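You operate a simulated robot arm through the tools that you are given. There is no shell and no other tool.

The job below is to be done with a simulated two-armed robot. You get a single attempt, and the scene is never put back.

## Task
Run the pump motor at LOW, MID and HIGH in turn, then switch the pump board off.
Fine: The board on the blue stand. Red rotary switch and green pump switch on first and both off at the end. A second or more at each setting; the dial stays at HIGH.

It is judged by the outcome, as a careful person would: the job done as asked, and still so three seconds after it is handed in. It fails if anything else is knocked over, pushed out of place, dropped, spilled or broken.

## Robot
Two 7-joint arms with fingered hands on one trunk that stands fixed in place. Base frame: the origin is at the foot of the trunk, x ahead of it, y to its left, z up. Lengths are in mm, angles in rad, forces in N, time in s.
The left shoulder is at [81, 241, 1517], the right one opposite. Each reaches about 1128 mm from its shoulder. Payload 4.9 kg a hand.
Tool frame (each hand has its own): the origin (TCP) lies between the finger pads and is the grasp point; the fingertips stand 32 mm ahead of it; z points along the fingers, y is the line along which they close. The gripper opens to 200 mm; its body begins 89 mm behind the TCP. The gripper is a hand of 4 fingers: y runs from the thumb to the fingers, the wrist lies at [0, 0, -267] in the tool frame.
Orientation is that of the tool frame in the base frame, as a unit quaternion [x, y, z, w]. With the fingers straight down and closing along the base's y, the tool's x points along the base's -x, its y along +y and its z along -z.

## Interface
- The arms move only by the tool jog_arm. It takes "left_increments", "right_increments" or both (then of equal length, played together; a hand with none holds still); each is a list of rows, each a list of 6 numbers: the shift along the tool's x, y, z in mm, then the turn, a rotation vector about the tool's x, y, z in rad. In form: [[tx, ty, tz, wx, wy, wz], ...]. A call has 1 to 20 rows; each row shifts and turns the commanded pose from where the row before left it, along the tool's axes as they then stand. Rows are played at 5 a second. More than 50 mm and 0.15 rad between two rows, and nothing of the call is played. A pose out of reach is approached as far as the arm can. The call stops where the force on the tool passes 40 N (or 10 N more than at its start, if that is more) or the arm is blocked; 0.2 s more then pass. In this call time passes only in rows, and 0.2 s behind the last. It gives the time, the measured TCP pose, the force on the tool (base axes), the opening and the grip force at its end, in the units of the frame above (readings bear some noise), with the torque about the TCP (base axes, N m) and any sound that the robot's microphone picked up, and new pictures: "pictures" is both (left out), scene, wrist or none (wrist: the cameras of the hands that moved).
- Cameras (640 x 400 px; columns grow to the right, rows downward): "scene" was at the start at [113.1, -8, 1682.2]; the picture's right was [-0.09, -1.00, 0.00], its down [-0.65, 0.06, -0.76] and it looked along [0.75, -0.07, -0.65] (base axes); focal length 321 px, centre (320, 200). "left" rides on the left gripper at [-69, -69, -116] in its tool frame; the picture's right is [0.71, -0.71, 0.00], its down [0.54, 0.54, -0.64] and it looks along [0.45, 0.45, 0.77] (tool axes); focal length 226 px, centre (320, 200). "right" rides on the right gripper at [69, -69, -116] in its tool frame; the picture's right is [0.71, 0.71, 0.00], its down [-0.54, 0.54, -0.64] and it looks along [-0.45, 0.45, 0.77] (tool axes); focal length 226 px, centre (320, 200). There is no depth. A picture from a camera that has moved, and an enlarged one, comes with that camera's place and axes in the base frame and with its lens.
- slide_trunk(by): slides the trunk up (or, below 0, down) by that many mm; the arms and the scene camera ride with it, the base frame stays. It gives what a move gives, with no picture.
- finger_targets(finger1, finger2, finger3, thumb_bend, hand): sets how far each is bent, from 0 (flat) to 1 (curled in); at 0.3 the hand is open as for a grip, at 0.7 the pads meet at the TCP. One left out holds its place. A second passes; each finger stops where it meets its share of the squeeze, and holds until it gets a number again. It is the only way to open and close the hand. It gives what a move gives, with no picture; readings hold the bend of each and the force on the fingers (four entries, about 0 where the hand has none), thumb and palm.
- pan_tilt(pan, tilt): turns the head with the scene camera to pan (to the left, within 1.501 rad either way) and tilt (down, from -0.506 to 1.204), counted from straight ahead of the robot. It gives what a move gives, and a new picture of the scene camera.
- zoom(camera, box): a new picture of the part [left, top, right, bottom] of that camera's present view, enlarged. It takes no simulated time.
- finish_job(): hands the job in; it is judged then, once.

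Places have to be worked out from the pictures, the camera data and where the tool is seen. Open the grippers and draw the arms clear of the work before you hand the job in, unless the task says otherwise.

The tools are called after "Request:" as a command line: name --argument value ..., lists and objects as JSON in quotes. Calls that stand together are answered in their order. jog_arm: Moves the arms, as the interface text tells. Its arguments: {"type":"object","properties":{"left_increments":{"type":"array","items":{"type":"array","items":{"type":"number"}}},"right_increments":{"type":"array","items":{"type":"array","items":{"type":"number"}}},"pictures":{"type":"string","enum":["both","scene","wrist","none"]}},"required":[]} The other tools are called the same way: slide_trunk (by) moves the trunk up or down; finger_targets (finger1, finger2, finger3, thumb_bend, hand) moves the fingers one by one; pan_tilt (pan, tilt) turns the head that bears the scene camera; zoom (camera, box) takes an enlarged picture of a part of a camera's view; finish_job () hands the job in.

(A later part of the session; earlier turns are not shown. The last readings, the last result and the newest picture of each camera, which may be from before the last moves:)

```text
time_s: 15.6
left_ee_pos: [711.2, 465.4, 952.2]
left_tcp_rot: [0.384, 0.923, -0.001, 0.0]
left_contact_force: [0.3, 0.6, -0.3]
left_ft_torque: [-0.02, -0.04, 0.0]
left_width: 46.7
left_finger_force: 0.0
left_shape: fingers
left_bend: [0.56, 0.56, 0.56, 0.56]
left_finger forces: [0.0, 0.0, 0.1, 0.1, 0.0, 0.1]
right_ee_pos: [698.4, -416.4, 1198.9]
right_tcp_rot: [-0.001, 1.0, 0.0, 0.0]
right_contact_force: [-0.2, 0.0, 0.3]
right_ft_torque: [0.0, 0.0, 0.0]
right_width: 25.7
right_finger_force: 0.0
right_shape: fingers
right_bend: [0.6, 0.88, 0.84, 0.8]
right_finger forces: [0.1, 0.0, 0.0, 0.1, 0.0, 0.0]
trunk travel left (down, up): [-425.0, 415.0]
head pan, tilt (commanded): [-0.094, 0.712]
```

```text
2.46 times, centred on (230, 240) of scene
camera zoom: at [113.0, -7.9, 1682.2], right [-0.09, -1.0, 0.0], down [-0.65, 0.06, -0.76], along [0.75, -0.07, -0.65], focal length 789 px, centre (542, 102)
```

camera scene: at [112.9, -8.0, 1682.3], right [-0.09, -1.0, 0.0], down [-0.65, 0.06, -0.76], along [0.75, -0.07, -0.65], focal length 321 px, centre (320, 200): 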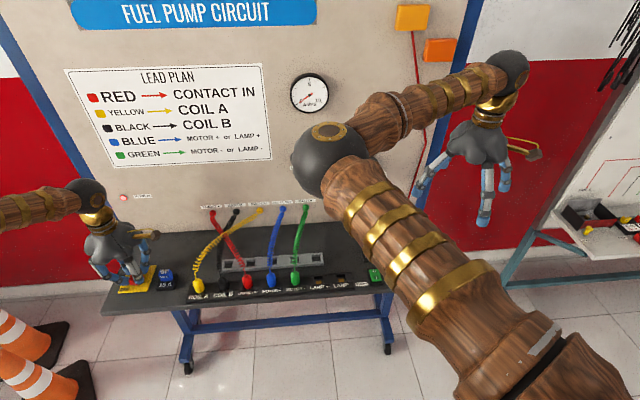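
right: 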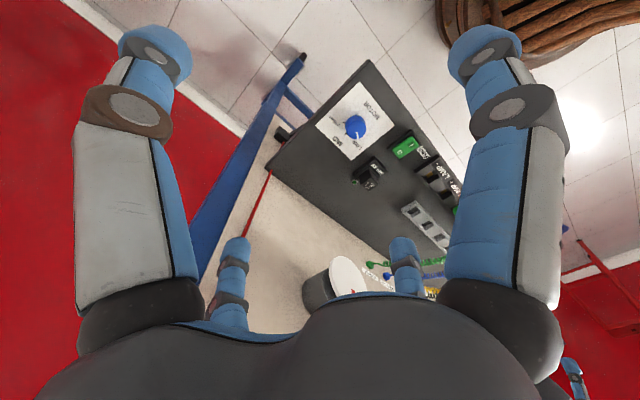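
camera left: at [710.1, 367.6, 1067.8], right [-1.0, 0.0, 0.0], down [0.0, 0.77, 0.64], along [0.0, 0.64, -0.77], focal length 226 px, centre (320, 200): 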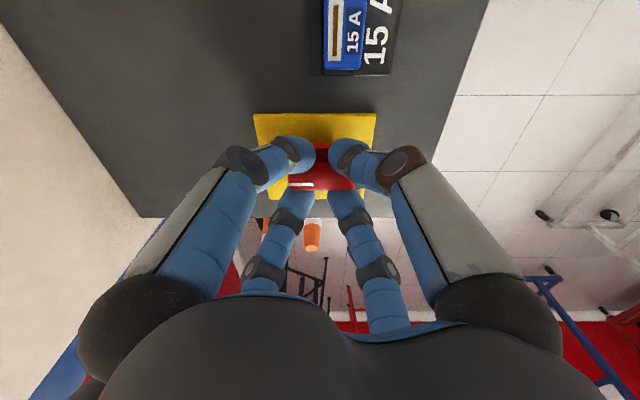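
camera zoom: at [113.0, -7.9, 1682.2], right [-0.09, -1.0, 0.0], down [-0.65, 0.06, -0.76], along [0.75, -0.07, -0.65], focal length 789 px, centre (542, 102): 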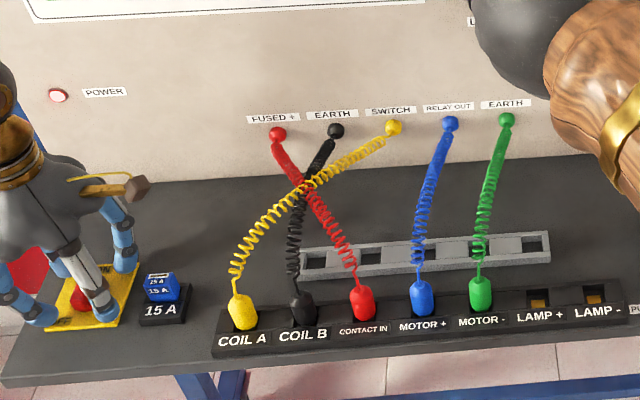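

On the right hand finger1 is on the near side, so finger3 points far side; pointing with finger3 keeps the rest of the hand over free space at the near edge. I switch the pointing finger and move the right hand to about (602, -218) at z ≈ 1060.

Request:
finger_targets --hand "right" --finger1 0.9 --finger2 0.9 --finger3 0.6 --thumb_bend 0.9

Request:
jog_arm --right_increments '[[19, 39.5, 0, 0, 0, 0], [19, 39.5, 0, 0, 0, 0], [19, 39.5, 0, 0, 0, 0], [19, 39.5, 0, 0, 0, 0], [19.5, 39, 0, 0, 0, 0], [0, 0, 35, 0, 0, 0], [0, 0, 35, 0, 0, 0], [0, 0, 35, 0, 0, 0], [0, 0, 35, 0, 0, 0]]' --pictures "both"

Request:
zoom --camera "right" --box '[220, 40, 460, 240]'

```text
time_s: 16.6
left_ee_pos: [710.8, 464.9, 952.5]
left_tcp_rot: [0.384, 0.923, -0.001, 0.0]
left_contact_force: [-0.1, 0.7, -0.5]
left_ft_torque: [0.0, -0.01, 0.01]
left_width: 47.1
left_finger_force: 0.1
left_shape: fingers
left_bend: [0.56, 0.56, 0.56, 0.56]
left_finger forces: [0.0, 0.0, 0.0, 0.0, 0.0, 0.0]
right_ee_pos: [698.1, -416.3, 1200.0]
right_tcp_rot: [0.0, 1.0, 0.0, 0.0]
right_contact_force: [0.5, -0.5, 0.4]
right_ft_torque: [0.0, 0.02, 0.03]
right_width: 17.1
right_finger_force: 0.2
right_shape: fingers
right_bend: [0.81, 0.88, 0.6, 0.9]
right_finger forces: [0.0, 0.0, 0.0, 0.1, 0.1, 0.0]
trunk travel left (down, up): [-425.0, 415.0]
head pan, tilt (commanded): [-0.094, 0.712]
```

```text
time_s: 18.6
left_ee_pos: [712.3, 464.3, 951.4]
left_tcp_rot: [0.384, 0.923, 0.0, -0.001]
left_contact_force: [0.3, -0.3, 0.1]
left_ft_torque: [0.06, 0.05, 0.0]
left_width: 46.9
left_finger_force: 0.0
left_shape: fingers
left_bend: [0.56, 0.56, 0.56, 0.56]
left_finger forces: [0.0, 0.0, 0.0, 0.1, 0.0, 0.1]
right_ee_pos: [603.4, -217.9, 1059.6]
right_tcp_rot: [0.0, 1.0, 0.0, 0.0]
right_contact_force: [0.1, 0.6, -0.7]
right_ft_torque: [0.02, 0.04, -0.01]
right_width: 17.2
right_finger_force: 0.1
right_shape: fingers
right_bend: [0.81, 0.88, 0.6, 0.9]
right_finger forces: [0.0, 0.0, 0.0, 0.0, 0.0, 0.0]
trunk travel left (down, up): [-425.0, 415.0]
head pan, tilt (commanded): [-0.094, 0.712]
camera scene: at [114.3, -8.5, 1682.2], right [-0.09, -1.0, 0.0], down [-0.65, 0.06, -0.76], along [0.75, -0.07, -0.65], focal length 321 px, centre (320, 200)
camera right: at [534.7, -286.7, 1174.6], right [-0.71, 0.71, 0.0], down [0.54, 0.54, 0.64], along [0.45, 0.45, -0.77], focal length 226 px, centre (320, 200)
```

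scene: 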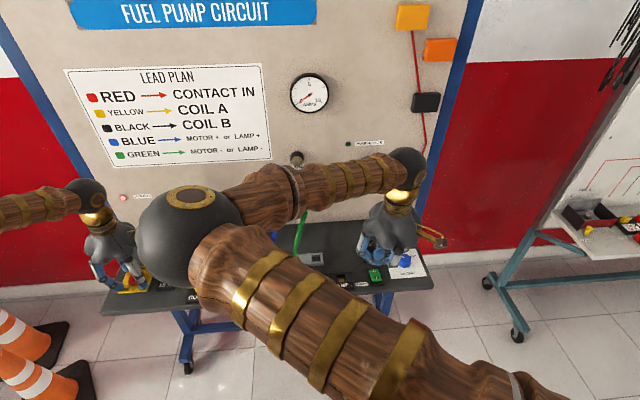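
right: 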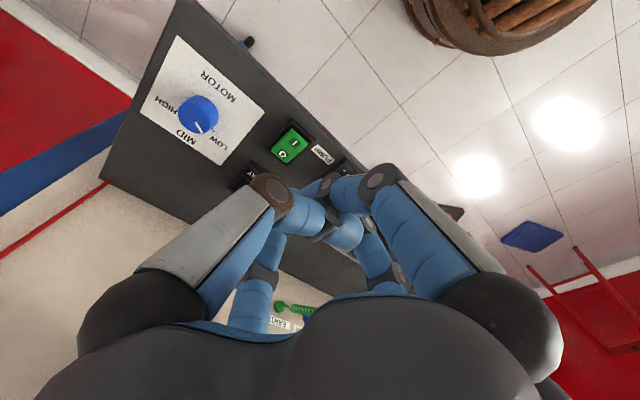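

```text
2.00 times, centred on (340, 140) of right
camera zoom: at [534.7, -286.7, 1174.6], right [-0.71, 0.71, 0.0], down [0.54, 0.54, 0.64], along [0.45, 0.45, -0.77], focal length 452 px, centre (280, 320)
```

zoom: 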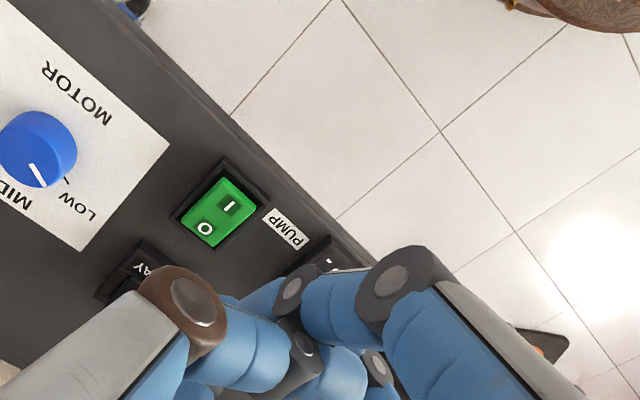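

I look closer from the scene camera at the right hand's pose relative to the rocker and at the lamps on the panel.

Request:
zoom --camera "scene" --box '[320, 180, 460, 300]'

Request:
zoom --camera "scene" --box '[270, 60, 430, 180]'

Request:
zoom --camera "right" --box '[220, 150, 420, 310]'

```text
3.33 times, centred on (390, 240) of scene
camera zoom: at [114.3, -8.5, 1682.2], right [-0.09, -1.0, 0.0], down [-0.65, 0.06, -0.76], along [0.75, -0.07, -0.65], focal length 1069 px, centre (87, 67)
```

zoom: 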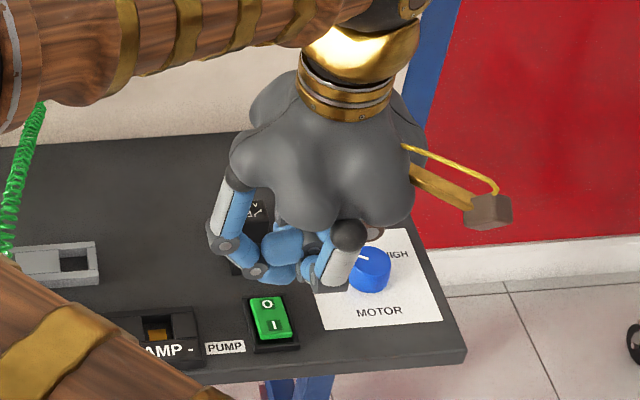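

```text
3.33 times, centred on (350, 120) of scene
camera zoom: at [114.3, -8.5, 1682.2], right [-0.09, -1.0, 0.0], down [-0.65, 0.06, -0.76], along [0.75, -0.07, -0.65], focal length 1069 px, centre (220, 467)
```

zoom: 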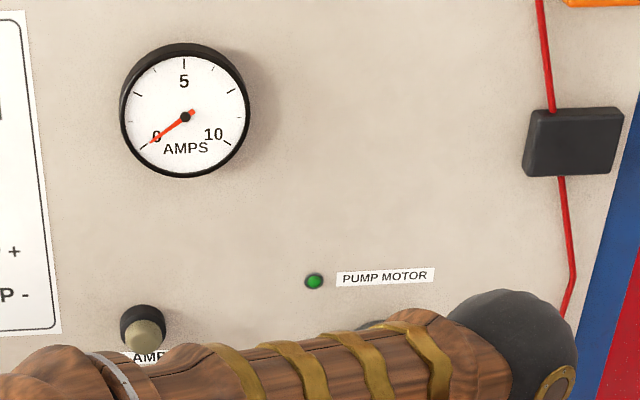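

```text
2.50 times, centred on (320, 230) of right
camera zoom: at [534.7, -286.7, 1174.6], right [-0.71, 0.71, 0.0], down [0.54, 0.54, 0.64], along [0.45, 0.45, -0.77], focal length 565 px, centre (320, 125)
```

zoom: 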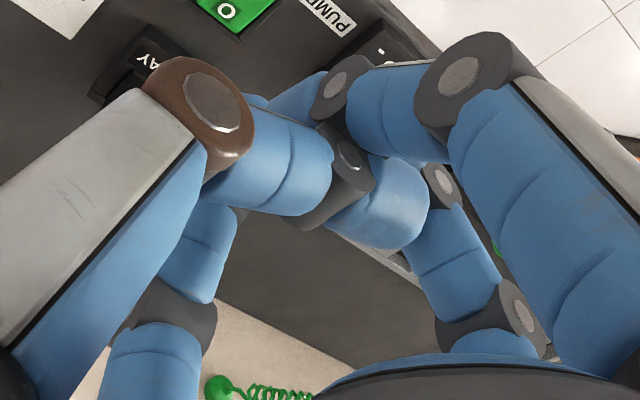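

From two views the I end of the rocker is at about (644, -220, 914) and the O end at (669, -220, 908), so it is off with I raised. Finger3's tip should be 41 mm ahead and about 45–48 mm below the TCP; I align to (600, -220) and descend to z ≈ 972.

Request:
jog_arm --right_increments '[[2, -2, 25, 0, 0, 0], [0, 0, 25, 0, 0, 0], [0, 0, 25, 0, 0, 0], [0, 0, 12, 0, 0, 0]]' --pictures "both"

Request:
zoom --camera "right" --box '[200, 80, 400, 240]'

Request:
zoom --camera "scene" --box '[320, 200, 460, 320]'

```text
time_s: 19.6
left_ee_pos: [711.4, 465.7, 952.4]
left_tcp_rot: [0.384, 0.923, 0.0, 0.0]
left_contact_force: [0.0, 0.2, 0.2]
left_ft_torque: [0.02, -0.01, -0.01]
left_width: 46.9
left_finger_force: 0.1
left_shape: fingers
left_bend: [0.56, 0.56, 0.56, 0.56]
left_finger forces: [0.0, 0.1, 0.0, 0.0, 0.1, 0.0]
right_ee_pos: [599.7, -220.0, 970.9]
right_tcp_rot: [0.001, 1.0, 0.0, 0.001]
right_contact_force: [0.5, 0.2, 0.2]
right_ft_torque: [0.03, 0.02, 0.02]
right_width: 17.2
right_finger_force: 0.2
right_shape: fingers
right_bend: [0.81, 0.88, 0.6, 0.9]
right_finger forces: [0.1, 0.1, 0.1, 0.0, 0.1, 0.0]
trunk travel left (down, up): [-425.0, 415.0]
head pan, tilt (commanded): [-0.094, 0.712]
camera scene: at [113.0, -7.8, 1682.3], right [-0.09, -1.0, 0.0], down [-0.65, 0.06, -0.76], along [0.75, -0.07, -0.65], focal length 321 px, centre (320, 200)
camera right: at [531.4, -288.3, 1087.5], right [-0.71, 0.71, 0.0], down [0.54, 0.54, 0.64], along [0.46, 0.45, -0.77], focal length 226 px, centre (320, 200)
```

scene: 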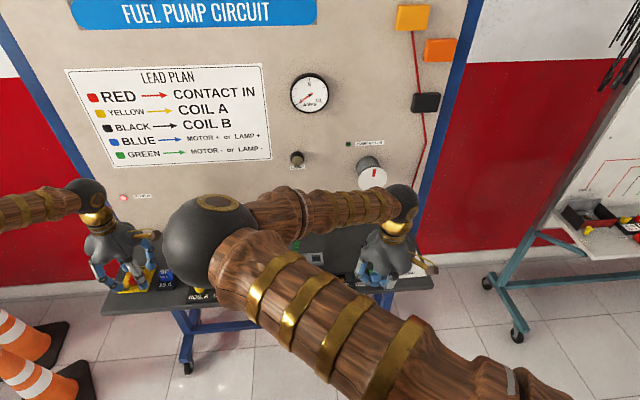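
right: 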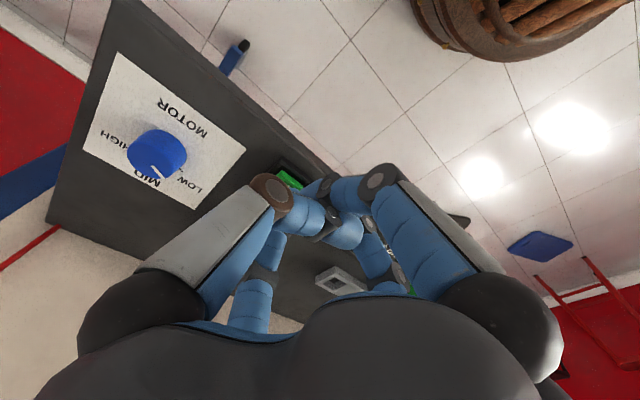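

```text
2.50 times, centred on (300, 160) of right
camera zoom: at [531.4, -288.3, 1087.5], right [-0.71, 0.71, 0.0], down [0.54, 0.54, 0.64], along [0.46, 0.45, -0.77], focal length 565 px, centre (370, 300)
```

zoom: 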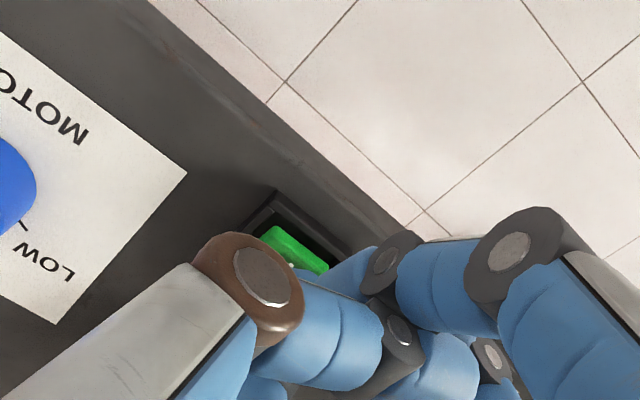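

```text
3.33 times, centred on (390, 260) of scene
camera zoom: at [113.0, -7.8, 1682.3], right [-0.09, -1.0, 0.0], down [-0.65, 0.06, -0.76], along [0.75, -0.07, -0.65], focal length 1069 px, centre (87, 0)
```

zoom: 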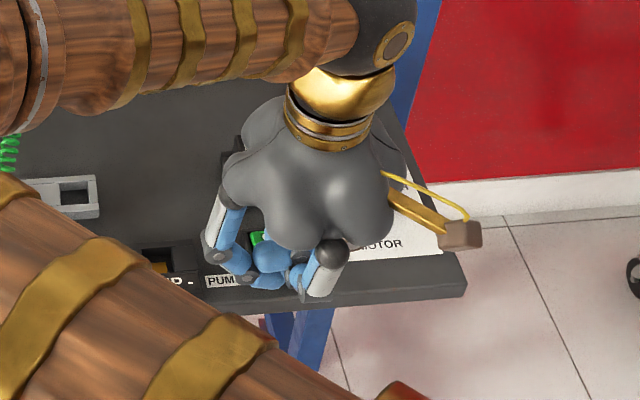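

Clearances look fine; I lower in 3 mm rows and watch which finger feels force and the sound/ammeter.

Request:
jog_arm --right_increments '[[0, 0, 3, 0, 0, 0], [0, 0, 3, 0, 0, 0], [0, 0, 3, 0, 0, 0]]' --pictures "none"

```text
time_s: 20.4
left_ee_pos: [711.2, 463.9, 951.9]
left_tcp_rot: [0.384, 0.923, 0.0, 0.001]
left_contact_force: [-0.8, -0.6, 0.8]
left_ft_torque: [-0.02, 0.0, -0.01]
left_width: 47.0
left_finger_force: 0.1
left_shape: fingers
left_bend: [0.56, 0.56, 0.56, 0.56]
left_finger forces: [0.0, 0.0, 0.0, 0.0, 0.0, 0.0]
right_ee_pos: [600.1, -221.1, 963.3]
right_tcp_rot: [0.0, 1.0, 0.0, 0.0]
right_contact_force: [0.8, 0.0, -0.5]
right_ft_torque: [-0.03, -0.01, -0.02]
right_width: 17.2
right_finger_force: 0.0
right_shape: fingers
right_bend: [0.81, 0.88, 0.6, 0.9]
right_finger forces: [0.0, 0.1, 0.0, 0.0, 0.0, 0.0]
trunk travel left (down, up): [-425.0, 415.0]
head pan, tilt (commanded): [-0.094, 0.712]
```

No contact yet at z 963. I continue down in 2–3 mm rows.

Request:
jog_arm --right_increments '[[0, 0, 3, 0, 0, 0], [0, 0, 2, 0, 0, 0], [0, 0, 2, 0, 0, 0]]' --pictures "none"

```text
time_s: 21.2
left_ee_pos: [712.3, 465.0, 952.3]
left_tcp_rot: [0.383, 0.924, 0.0, 0.001]
left_contact_force: [-0.8, 0.5, -0.7]
left_ft_torque: [0.01, 0.0, 0.0]
left_width: 46.7
left_finger_force: 0.0
left_shape: fingers
left_bend: [0.56, 0.56, 0.56, 0.56]
left_finger forces: [0.0, 0.1, 0.1, 0.0, 0.1, 0.1]
right_ee_pos: [600.6, -219.7, 956.3]
right_tcp_rot: [0.0, 1.0, 0.0, 0.0]
right_contact_force: [-1.2, -0.9, 0.9]
right_ft_torque: [0.01, -0.01, 0.0]
right_width: 17.2
right_finger_force: 0.5
right_shape: fingers
right_bend: [0.81, 0.88, 0.6, 0.9]
right_finger forces: [0.1, 0.0, 1.0, 0.0, 0.1, 0.1]
trunk travel left (down, up): [-425.0, 415.0]
head pan, tilt (commanded): [-0.094, 0.712]
```

Finger3 has just touched (1 N) at z 956. I press further in small rows.

Request:
jog_arm --right_increments '[[0, 0, 2, 0, 0, 0], [0, 0, 2, 0, 0, 0], [0, 0, 2, 0, 0, 0]]' --pictures "both"

Request:
zoom --camera "scene" --box '[270, 60, 430, 200]'

Request:
zoom --camera "right" --box '[200, 80, 400, 240]'

```text
time_s: 22.0
left_ee_pos: [709.8, 464.9, 952.0]
left_tcp_rot: [0.384, 0.924, 0.0, 0.0]
left_contact_force: [-0.6, -0.4, 0.1]
left_ft_torque: [0.0, -0.01, -0.01]
left_width: 46.7
left_finger_force: 0.0
left_shape: fingers
left_bend: [0.56, 0.56, 0.56, 0.56]
left_finger forces: [0.0, 0.1, 0.0, 0.0, 0.1, 0.0]
right_ee_pos: [601.3, -219.2, 952.0]
right_tcp_rot: [-0.001, 1.0, 0.0, 0.001]
right_contact_force: [0.1, -0.5, 6.6]
right_ft_torque: [0.0, -0.29, -0.02]
right_width: 17.2
right_finger_force: 3.9
right_shape: fingers
right_bend: [0.81, 0.88, 0.6, 0.9]
right_finger forces: [0.0, 0.0, 6.5, 0.0, 0.0, 0.0]
trunk travel left (down, up): [-425.0, 415.0]
head pan, tilt (commanded): [-0.094, 0.712]
camera scene: at [112.1, -7.5, 1682.5], right [-0.09, -1.0, 0.0], down [-0.65, 0.06, -0.76], along [0.75, -0.07, -0.65], focal length 321 px, centre (320, 200)
camera right: at [531.8, -288.5, 1067.1], right [-0.71, 0.71, 0.0], down [0.54, 0.54, 0.64], along [0.46, 0.45, -0.77], focal length 226 px, centre (320, 200)
```

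scene: 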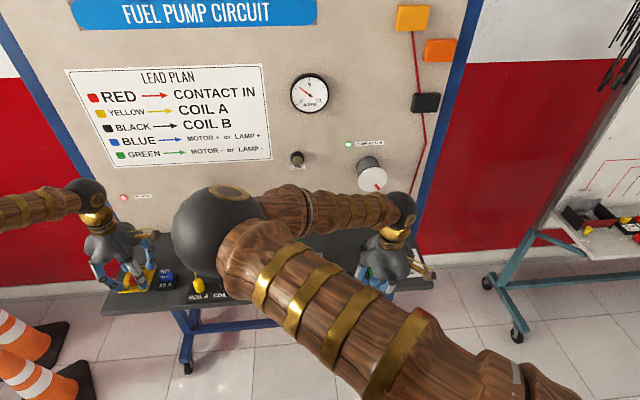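
right: 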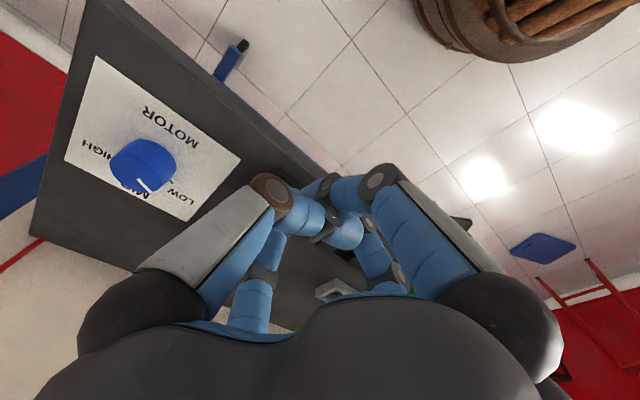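

```text
2.86 times, centred on (350, 130) of scene
camera zoom: at [112.1, -7.5, 1682.5], right [-0.09, -1.0, 0.0], down [-0.65, 0.06, -0.76], along [0.75, -0.07, -0.65], focal length 916 px, centre (234, 400)
```

zoom: 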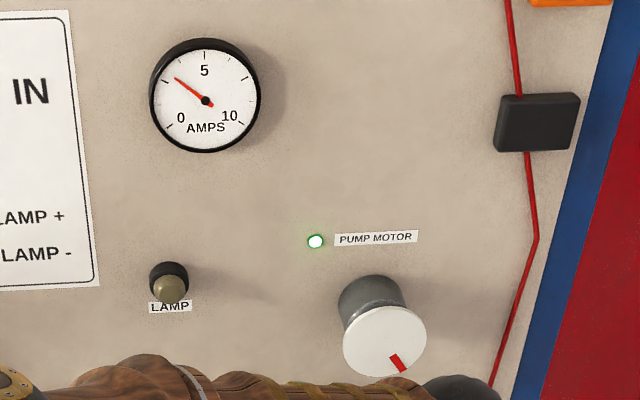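

```text
2.50 times, centred on (300, 160) of right
camera zoom: at [531.8, -288.5, 1067.1], right [-0.71, 0.71, 0.0], down [0.54, 0.54, 0.64], along [0.46, 0.45, -0.77], focal length 565 px, centre (370, 300)
```

zoom: 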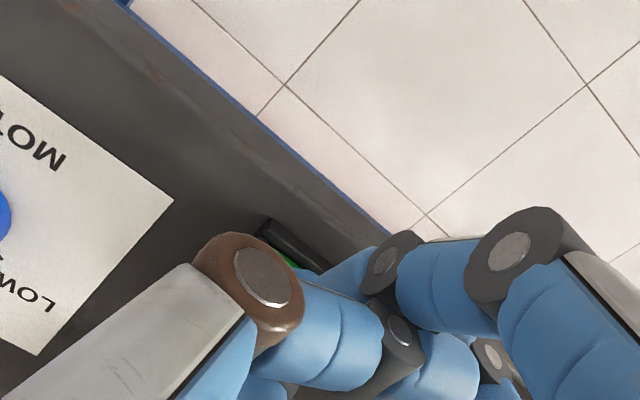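

The PUMP MOTOR lamp is lit, the ammeter shows about 3 A and the motor's red mark has moved: it runs at LOW. I raise the right hand straight up and check it stays running.

Request:
jog_arm --right_increments '[[0, 0, -5, 0, 0, 0], [0, 0, -20, 0, 0, 0], [0, 0, -30, 0, 0, 0], [0, 0, -30, 0, 0, 0], [0, 0, -30, 0, 0, 0]]' --pictures "both"

Request:
zoom --camera "scene" --box '[270, 60, 430, 200]'

Request:
zoom --camera "right" --box '[140, 20, 340, 180]'

```text
time_s: 23.2
left_ee_pos: [710.7, 465.5, 952.7]
left_tcp_rot: [0.384, 0.923, 0.0, 0.0]
left_contact_force: [-0.6, 0.1, -0.3]
left_ft_torque: [0.0, -0.01, 0.02]
left_width: 46.9
left_finger_force: 0.0
left_shape: fingers
left_bend: [0.56, 0.56, 0.56, 0.56]
left_finger forces: [0.1, 0.0, 0.0, 0.0, 0.0, 0.1]
right_ee_pos: [600.5, -219.4, 1067.4]
right_tcp_rot: [0.001, 1.0, 0.0, 0.0]
right_contact_force: [-1.0, 0.5, -0.7]
right_ft_torque: [0.02, -0.01, 0.03]
right_width: 17.3
right_finger_force: 0.0
right_shape: fingers
right_bend: [0.81, 0.88, 0.6, 0.9]
right_finger forces: [0.1, 0.1, 0.0, 0.1, 0.0, 0.0]
trunk travel left (down, up): [-425.0, 415.0]
head pan, tilt (commanded): [-0.094, 0.712]
camera scene: at [111.9, -7.7, 1682.3], right [-0.09, -1.0, 0.0], down [-0.65, 0.06, -0.76], along [0.75, -0.07, -0.65], focal length 321 px, centre (320, 200)
camera right: at [531.5, -288.0, 1182.4], right [-0.71, 0.71, 0.0], down [0.54, 0.54, 0.64], along [0.45, 0.45, -0.77], focal length 226 px, centre (320, 200)
```

scene: 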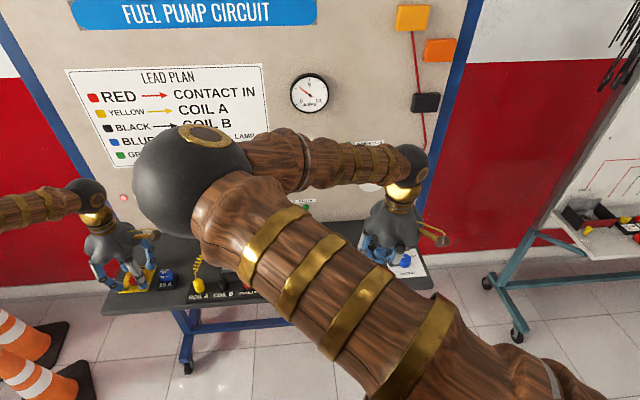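
right: 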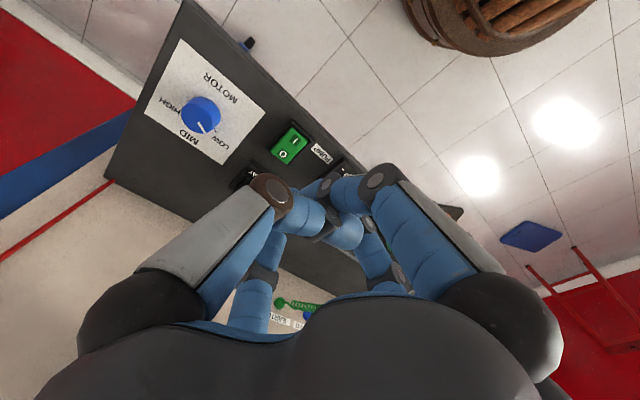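

```text
2.86 times, centred on (350, 130) of scene
camera zoom: at [111.9, -7.7, 1682.3], right [-0.09, -1.0, 0.0], down [-0.65, 0.06, -0.76], along [0.75, -0.07, -0.65], focal length 916 px, centre (234, 400)
```

zoom: 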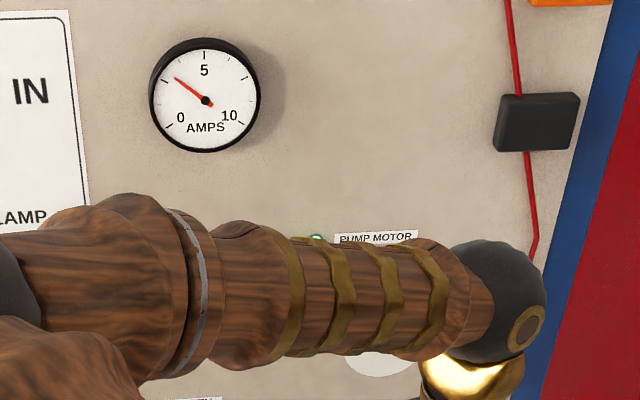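

```text
2.50 times, centred on (240, 100) of right
camera zoom: at [531.5, -288.0, 1182.4], right [-0.71, 0.71, 0.0], down [0.54, 0.54, 0.64], along [0.45, 0.45, -0.77], focal length 565 px, centre (520, 450)
```

zoom: 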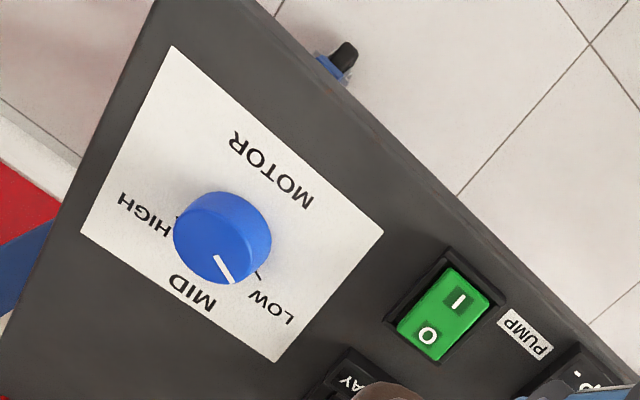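

Still running at LOW (3 A) with the rocker latched on. The dial axis is at about (699, -321), plate z 898, knob top z 925, pointer ~60° left of straight ahead, MID straight ahead, HIGH ~60° right. I open the right hand to 0.57 and move it over the dial, pre-turned -60° so it can turn through both steps.

Request:
finger_targets --hand "right" --finger1 0.55 --finger2 0.55 --finger3 0.55 --thumb_bend 0.55

Request:
jog_arm --right_increments '[[-33, -33.6, 0, 0, 0, 0], [-33, -33.6, 0, 0, 0, 0], [-33.2, -33.6, 0, 0, 0, 0], [0, 0, 0, 0, 0, -0.131], [0, 0, 0, 0, 0, -0.131], [0, 0, 0, 0, 0, -0.131], [0, 0, 0, 0, 0, -0.131], [0, 0, 0, 0, 0, -0.131], [0, 0, 0, 0, 0, -0.131], [0, 0, 0, 0, 0, -0.131], [0, 0, 0, 0, 0, -0.13]]' --pictures "both"

Request:
zoom --camera "right" --box '[200, 60, 440, 260]'

Request:
zoom --camera "scene" --box '[270, 60, 470, 300]'

```text
time_s: 24.2
left_ee_pos: [711.5, 464.9, 952.7]
left_tcp_rot: [0.384, 0.924, 0.0, 0.0]
left_contact_force: [0.5, -0.3, 0.0]
left_ft_torque: [0.02, -0.01, 0.0]
left_width: 46.8
left_finger_force: 0.1
left_shape: fingers
left_bend: [0.56, 0.56, 0.56, 0.56]
left_finger forces: [0.0, 0.0, 0.0, 0.0, 0.0, 0.1]
right_ee_pos: [601.0, -219.0, 1066.2]
right_tcp_rot: [0.0, 1.0, 0.001, 0.0]
right_contact_force: [0.7, 0.3, -0.7]
right_ft_torque: [-0.02, -0.01, 0.01]
right_width: 50.6
right_finger_force: 0.0
right_shape: fingers
right_bend: [0.55, 0.55, 0.55, 0.55]
right_finger forces: [0.1, 0.0, 0.0, 0.0, 0.0, 0.0]
trunk travel left (down, up): [-425.0, 415.0]
head pan, tilt (commanded): [-0.094, 0.712]
```

```text
time_s: 26.6
left_ee_pos: [711.3, 465.4, 951.8]
left_tcp_rot: [0.383, 0.924, 0.0, 0.001]
left_contact_force: [0.2, -0.4, -0.3]
left_ft_torque: [0.0, -0.04, 0.02]
left_width: 46.8
left_finger_force: 0.0
left_shape: fingers
left_bend: [0.56, 0.56, 0.56, 0.56]
left_finger forces: [0.0, 0.0, 0.1, 0.1, 0.0, 0.0]
right_ee_pos: [700.1, -321.3, 1066.0]
right_tcp_rot: [-0.5, 0.866, 0.0, -0.001]
right_contact_force: [-0.1, 0.3, -0.4]
right_ft_torque: [0.01, -0.02, -0.02]
right_width: 51.0
right_finger_force: 0.1
right_shape: fingers
right_bend: [0.55, 0.55, 0.55, 0.55]
right_finger forces: [0.1, 0.1, 0.0, 0.0, 0.0, 0.0]
trunk travel left (down, up): [-425.0, 415.0]
head pan, tilt (commanded): [-0.094, 0.712]
camera scene: at [113.0, -7.9, 1682.2], right [-0.09, -1.0, 0.0], down [-0.65, 0.06, -0.76], along [0.75, -0.07, -0.65], focal length 321 px, centre (320, 200)
camera right: at [725.4, -414.4, 1181.1], right [-0.97, -0.26, 0.0], down [-0.2, 0.74, 0.64], along [-0.17, 0.62, -0.77], focal length 226 px, centre (320, 200)
```

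scene: 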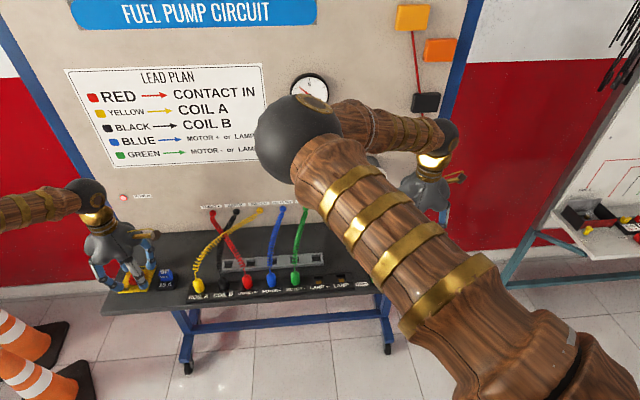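
right: 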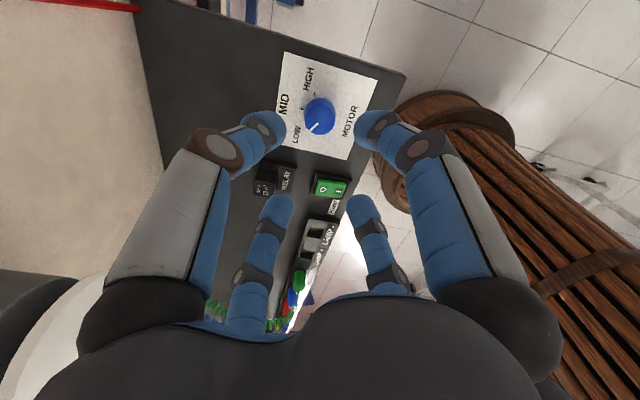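

```text
2.00 times, centred on (320, 160) of right
camera zoom: at [725.4, -414.4, 1181.1], right [-0.97, -0.26, 0.0], down [-0.2, 0.74, 0.64], along [-0.17, 0.62, -0.77], focal length 452 px, centre (320, 280)
```

zoom: 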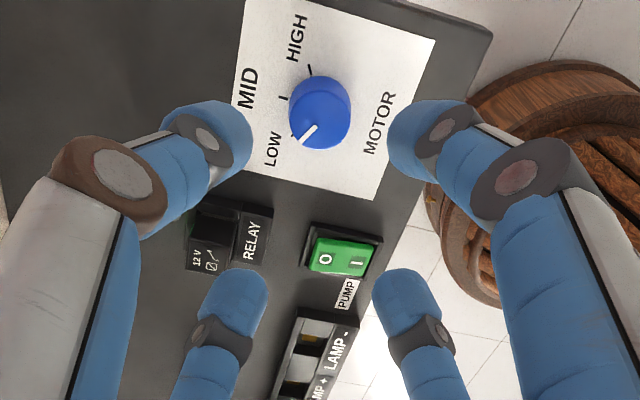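

```text
1.67 times, centred on (370, 180) of scene
camera zoom: at [113.0, -7.9, 1682.2], right [-0.09, -1.0, 0.0], down [-0.65, 0.06, -0.76], along [0.75, -0.07, -0.65], focal length 534 px, centre (237, 233)
```

zoom: 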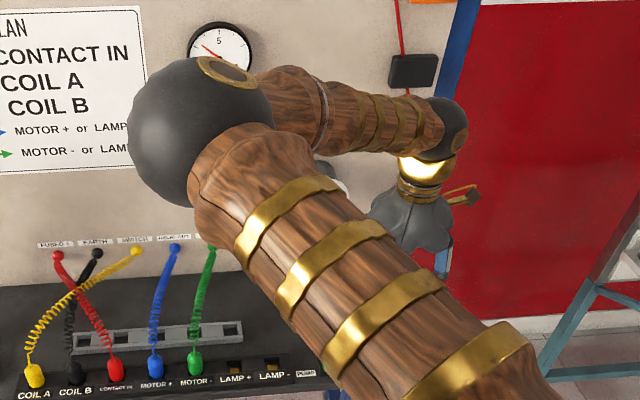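

Still 3 A and the knob is laterally centred in the wrist view, perhaps 2 mm towards the camera. I descend to z ≈ 968 and re-check centring.

Request:
jog_arm --right_increments '[[0, 0, 25, 0, 0, 0], [0, 0, 25, 0, 0, 0], [0, 0, 25, 0, 0, 0], [0, 0, 23, 0, 0, 0]]' --pictures "wrist"

Request:
zoom --camera "right" --box '[200, 60, 440, 260]'

```text
time_s: 27.6
left_ee_pos: [712.9, 466.5, 952.1]
left_tcp_rot: [0.383, 0.924, 0.0, 0.0]
left_contact_force: [-0.5, 0.0, -0.3]
left_ft_torque: [0.01, 0.01, -0.01]
left_width: 47.0
left_finger_force: 0.1
left_shape: fingers
left_bend: [0.56, 0.56, 0.56, 0.56]
left_finger forces: [0.1, 0.0, 0.0, 0.1, 0.0, 0.0]
right_ee_pos: [700.8, -319.0, 966.3]
right_tcp_rot: [-0.5, 0.866, 0.0, -0.001]
right_contact_force: [-0.5, 0.5, 0.0]
right_ft_torque: [0.02, -0.01, -0.03]
right_width: 50.7
right_finger_force: 0.1
right_shape: fingers
right_bend: [0.55, 0.55, 0.55, 0.55]
right_finger forces: [0.1, 0.1, 0.1, 0.0, 0.1, 0.1]
trunk travel left (down, up): [-425.0, 415.0]
head pan, tilt (commanded): [-0.094, 0.712]
camera right: at [726.5, -414.4, 1082.6], right [-0.97, -0.26, 0.0], down [-0.2, 0.74, 0.64], along [-0.17, 0.62, -0.77], focal length 226 px, centre (320, 200)
```

right: 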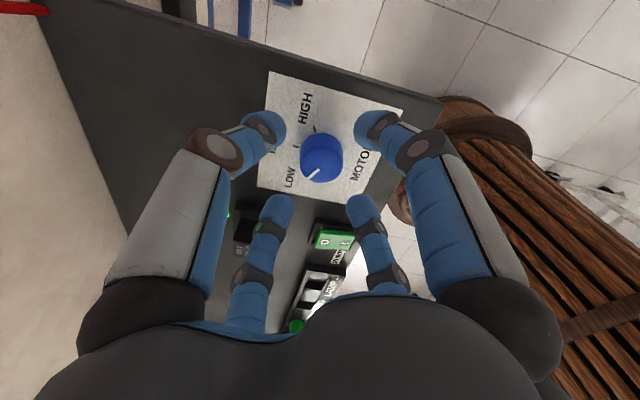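

```text
2.00 times, centred on (320, 160) of right
camera zoom: at [726.5, -414.4, 1082.6], right [-0.97, -0.26, 0.0], down [-0.2, 0.74, 0.64], along [-0.17, 0.62, -0.77], focal length 452 px, centre (320, 280)
```

zoom: 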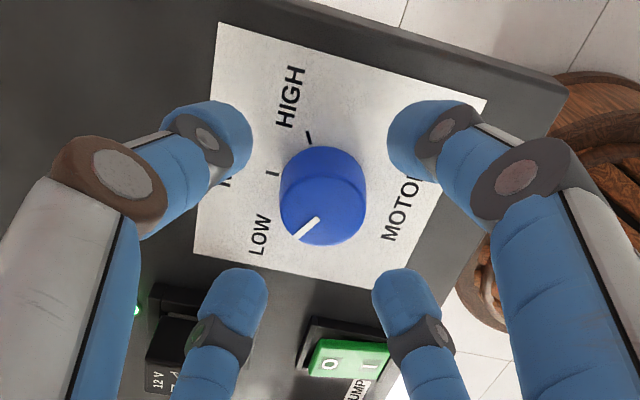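

Centring is within about 1 mm. I narrow the fingers to 0.58, then lower to z ≈ 949 around the knob.

Request:
finger_targets --hand "right" --finger1 0.58 --finger2 0.58 --finger3 0.58 --thumb_bend 0.58

Request:
jog_arm --right_increments '[[0.8, 0.8, 6, 0, 0, 0], [0, 0, 6, 0, 0, 0], [0, 0, 6, 0, 0, 0]]' --pictures "wrist"

Request:
zoom --camera "right" --box '[200, 60, 440, 260]'

```text
time_s: 28.6
left_ee_pos: [710.2, 464.5, 952.2]
left_tcp_rot: [0.383, 0.924, 0.0, -0.001]
left_contact_force: [0.0, -1.1, 0.3]
left_ft_torque: [0.04, 0.0, 0.02]
left_width: 46.7
left_finger_force: 0.1
left_shape: fingers
left_bend: [0.56, 0.56, 0.56, 0.56]
left_finger forces: [0.0, 0.0, 0.0, 0.1, 0.1, 0.0]
right_ee_pos: [700.4, -320.1, 967.6]
right_tcp_rot: [-0.5, 0.866, 0.001, 0.0]
right_contact_force: [0.1, -0.7, -0.3]
right_ft_torque: [0.0, -0.02, 0.01]
right_width: 44.5
right_finger_force: 0.0
right_shape: fingers
right_bend: [0.57, 0.57, 0.57, 0.57]
right_finger forces: [0.0, 0.1, 0.1, 0.1, 0.0, 0.1]
trunk travel left (down, up): [-425.0, 415.0]
head pan, tilt (commanded): [-0.094, 0.712]
```

```text
time_s: 29.4
left_ee_pos: [711.4, 464.7, 952.2]
left_tcp_rot: [0.384, 0.923, 0.0, 0.0]
left_contact_force: [0.6, -0.2, -0.4]
left_ft_torque: [0.0, 0.0, 0.01]
left_width: 46.9
left_finger_force: 0.0
left_shape: fingers
left_bend: [0.56, 0.56, 0.56, 0.56]
left_finger forces: [0.1, 0.1, 0.0, 0.1, 0.1, 0.0]
right_ee_pos: [699.7, -319.7, 949.3]
right_tcp_rot: [-0.5, 0.866, 0.001, 0.0]
right_contact_force: [0.4, 0.3, -0.5]
right_ft_torque: [0.0, 0.0, 0.02]
right_width: 44.1
right_finger_force: 0.1
right_shape: fingers
right_bend: [0.57, 0.57, 0.57, 0.57]
right_finger forces: [0.1, 0.0, 0.0, 0.0, 0.0, 0.0]
trunk travel left (down, up): [-425.0, 415.0]
head pan, tilt (commanded): [-0.094, 0.712]
camera right: at [724.1, -414.8, 1064.7], right [-0.97, -0.26, 0.0], down [-0.2, 0.74, 0.64], along [-0.17, 0.62, -0.77], focal length 226 px, centre (320, 200)
```

right: 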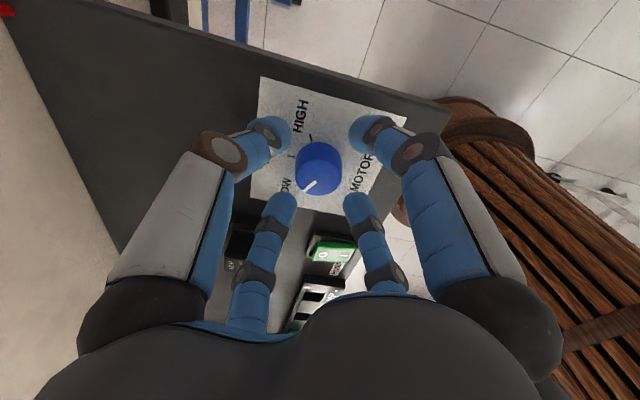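

```text
2.00 times, centred on (320, 160) of right
camera zoom: at [724.1, -414.8, 1064.7], right [-0.97, -0.26, 0.0], down [-0.2, 0.74, 0.64], along [-0.17, 0.62, -0.77], focal length 452 px, centre (320, 280)
```

zoom: 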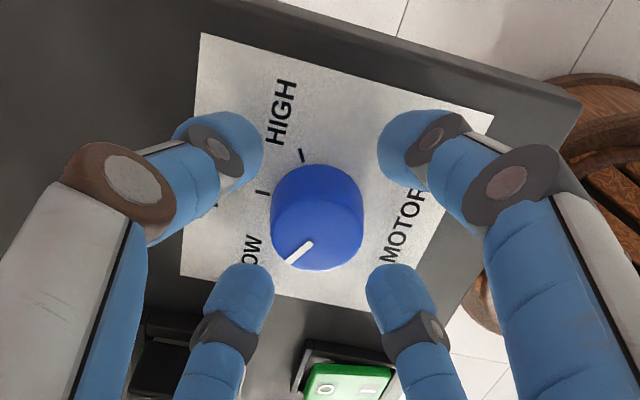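

The knob is centred between all four fingers with no contact. I close them on it.

Request:
finger_targets --hand "right" --finger1 0.67 --finger2 0.67 --finger3 0.67 --thumb_bend 0.67

Request:
zoom --camera "right" --box '[200, 60, 440, 260]'

Request:
zoom --camera "scene" --box '[260, 40, 460, 200]'

```text
time_s: 30.4
left_ee_pos: [712.2, 464.5, 952.2]
left_tcp_rot: [0.383, 0.924, 0.0, 0.0]
left_contact_force: [0.4, 0.4, 0.2]
left_ft_torque: [0.0, 0.04, -0.01]
left_width: 47.1
left_finger_force: 0.1
left_shape: fingers
left_bend: [0.56, 0.56, 0.56, 0.56]
left_finger forces: [0.1, 0.0, 0.1, 0.0, 0.0, 0.0]
right_ee_pos: [700.0, -320.2, 949.8]
right_tcp_rot: [-0.5, 0.866, 0.001, -0.001]
right_contact_force: [0.7, -1.6, 1.0]
right_ft_torque: [-0.04, -0.09, -0.02]
right_width: 20.1
right_finger_force: 9.4
right_shape: fingers
right_bend: [0.64, 0.64, 0.64, 0.64]
right_finger forces: [3.8, 4.2, 4.6, 0.0, 6.7, 0.0]
trunk travel left (down, up): [-425.0, 415.0]
head pan, tilt (commanded): [-0.094, 0.712]
```

```text
2.00 times, centred on (320, 160) of right
camera zoom: at [724.4, -414.8, 1065.1], right [-0.97, -0.26, 0.0], down [-0.2, 0.74, 0.64], along [-0.17, 0.62, -0.77], focal length 452 px, centre (320, 280)
```

zoom: 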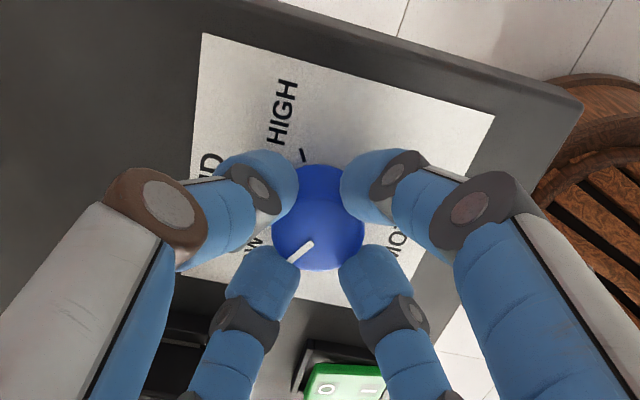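

```text
2.50 times, centred on (360, 120) of scene
camera zoom: at [113.2, -8.0, 1682.2], right [-0.09, -1.0, 0.0], down [-0.65, 0.06, -0.76], along [0.75, -0.07, -0.65], focal length 802 px, centre (220, 400)
```

zoom: 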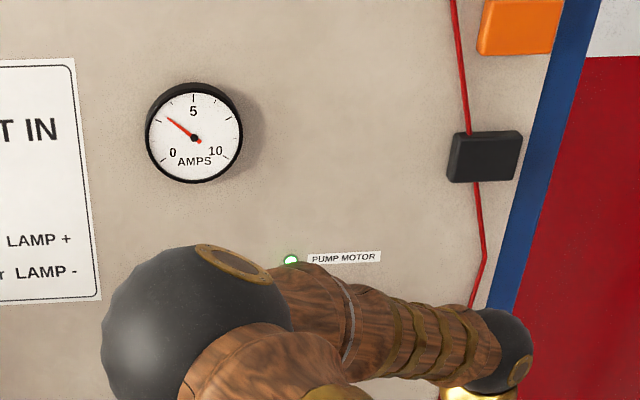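

Firm even grip, ~5 N per finger, motor still at LOW (3 A). I turn clockwise 60° to MID.

Request:
jog_arm --right_increments '[[0, 0, 0, 0, 0, 0.131], [0, 0, 0, 0, 0, 0.131], [0, 0, 0, 0, 0, 0.131], [0, 0, 0, 0, 0, 0.131], [0, 0, 0, 0, 0, 0.131], [0, 0, 0, 0, 0, 0.131], [0, 0, 0, 0, 0, 0.131], [0, 0, 0, 0, 0, 0.13]]' --pictures "both"

Request:
zoom --camera "right" --box '[200, 60, 440, 260]'

Request:
zoom --camera "scene" --box '[260, 40, 460, 200]'

```text
time_s: 32.2
left_ee_pos: [710.8, 464.2, 952.6]
left_tcp_rot: [0.384, 0.923, -0.001, 0.0]
left_contact_force: [-0.4, -0.4, -0.3]
left_ft_torque: [0.01, -0.01, -0.01]
left_width: 46.8
left_finger_force: 0.0
left_shape: fingers
left_bend: [0.56, 0.56, 0.56, 0.56]
left_finger forces: [0.1, 0.0, 0.1, 0.1, 0.0, 0.1]
right_ee_pos: [698.1, -321.2, 948.9]
right_tcp_rot: [0.002, 1.0, 0.0, 0.0]
right_contact_force: [0.5, 1.5, 0.8]
right_ft_torque: [0.07, -0.03, 0.01]
right_width: 19.8
right_finger_force: 9.9
right_shape: fingers
right_bend: [0.64, 0.64, 0.64, 0.65]
right_finger forces: [3.7, 5.7, 4.6, 0.1, 5.4, 0.0]
trunk travel left (down, up): [-425.0, 415.0]
head pan, tilt (commanded): [-0.094, 0.712]
camera scene: at [113.1, -7.6, 1682.2], right [-0.09, -1.0, 0.0], down [-0.65, 0.06, -0.76], along [0.75, -0.07, -0.65], focal length 321 px, centre (320, 200)
camera right: at [629.9, -389.1, 1065.2], right [-0.7, 0.71, 0.0], down [0.54, 0.54, 0.64], along [0.46, 0.45, -0.77], focal length 226 px, centre (320, 200)
```

scene: 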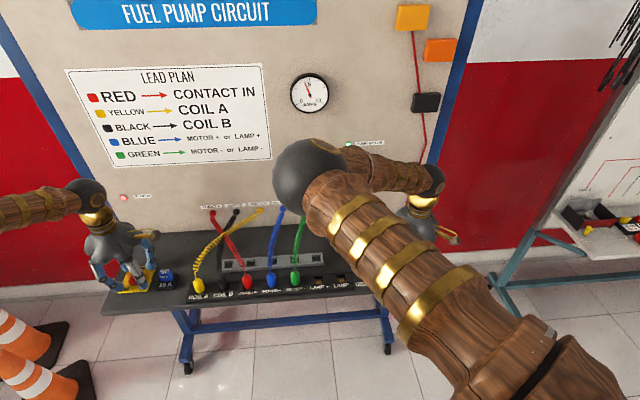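
right: 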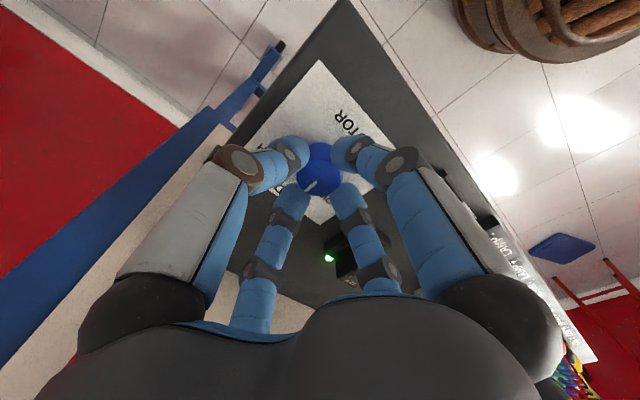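

```text
2.00 times, centred on (320, 160) of right
camera zoom: at [629.9, -389.1, 1065.2], right [-0.7, 0.71, 0.0], down [0.54, 0.54, 0.64], along [0.46, 0.45, -0.77], focal length 452 px, centre (320, 280)
```

zoom: 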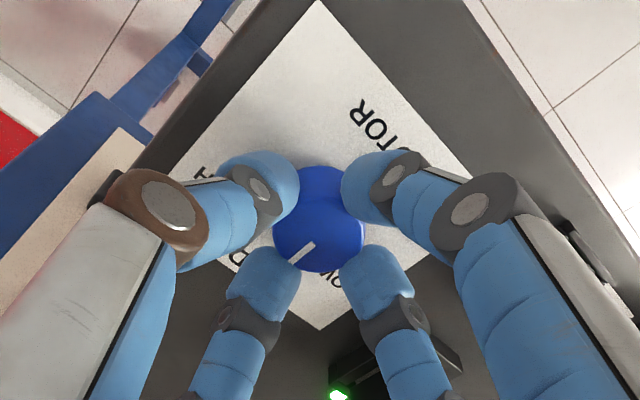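

```text
2.50 times, centred on (360, 120) of scene
camera zoom: at [113.1, -7.6, 1682.2], right [-0.09, -1.0, 0.0], down [-0.65, 0.06, -0.76], along [0.75, -0.07, -0.65], focal length 802 px, centre (220, 400)
```

zoom: 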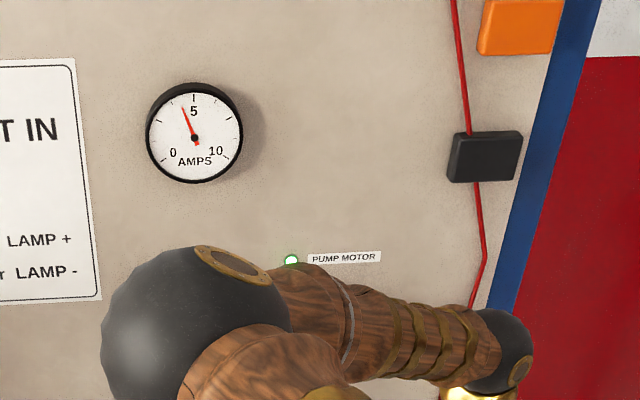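

The dial followed the hand to straight ahead (MID) and the ammeter rose to ~4 A. I hold here for 2 s and check the reading is steady.

Request:
jog_arm --right_increments '[[0, 0, 0, 0, 0, 0], [0, 0, 0, 0, 0, 0], [0, 0, 0, 0, 0, 0], [0, 0, 0, 0, 0, 0], [0, 0, 0, 0, 0, 0], [0, 0, 0, 0, 0, 0], [0, 0, 0, 0, 0, 0], [0, 0, 0, 0, 0, 0], [0, 0, 0, 0, 0, 0], [0, 0, 0, 0, 0, 0]]' --pictures "none"

Request:
zoom --camera "scene" --box '[260, 40, 460, 200]'

Request:
zoom --camera "right" --box '[270, 120, 370, 220]'

```text
time_s: 34.4
left_ee_pos: [711.5, 465.1, 952.9]
left_tcp_rot: [0.384, 0.923, 0.001, 0.0]
left_contact_force: [0.3, -1.5, -0.7]
left_ft_torque: [0.0, -0.01, -0.04]
left_width: 46.7
left_finger_force: 0.0
left_shape: fingers
left_bend: [0.56, 0.56, 0.56, 0.56]
left_finger forces: [0.0, 0.1, 0.0, 0.0, 0.0, 0.0]
right_ee_pos: [700.0, -319.8, 949.8]
right_tcp_rot: [0.0, 1.0, 0.0, 0.0]
right_contact_force: [0.7, 1.1, -0.3]
right_ft_torque: [0.08, -0.01, -0.04]
right_width: 19.8
right_finger_force: 10.1
right_shape: fingers
right_bend: [0.64, 0.64, 0.64, 0.65]
right_finger forces: [3.7, 5.6, 4.6, 0.0, 5.3, 0.0]
trunk travel left (down, up): [-425.0, 415.0]
head pan, tilt (commanded): [-0.094, 0.712]
```

```text
2.50 times, centred on (360, 120) of scene
camera zoom: at [113.1, -7.6, 1682.2], right [-0.09, -1.0, 0.0], down [-0.65, 0.06, -0.76], along [0.75, -0.07, -0.65], focal length 802 px, centre (220, 400)
```

zoom: 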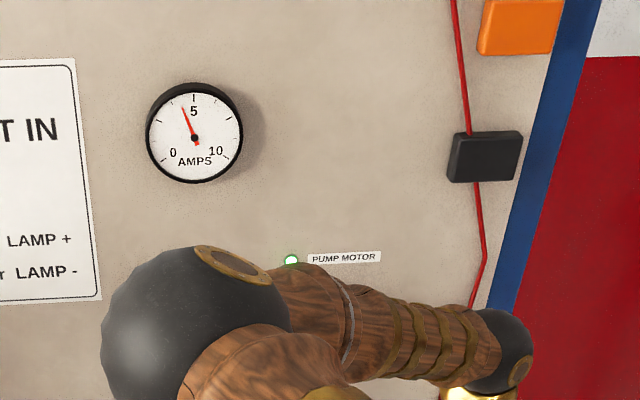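

```text
4.00 times, centred on (320, 170) of right
camera zoom: at [630.0, -389.3, 1065.2], right [-0.71, 0.71, 0.0], down [0.54, 0.54, 0.64], along [0.45, 0.45, -0.77], focal length 904 px, centre (320, 320)
```

zoom: 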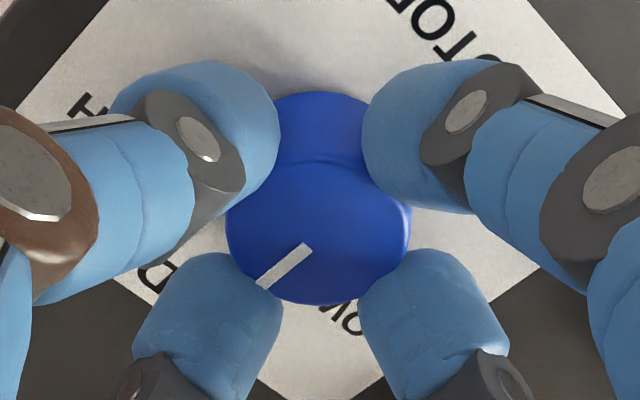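

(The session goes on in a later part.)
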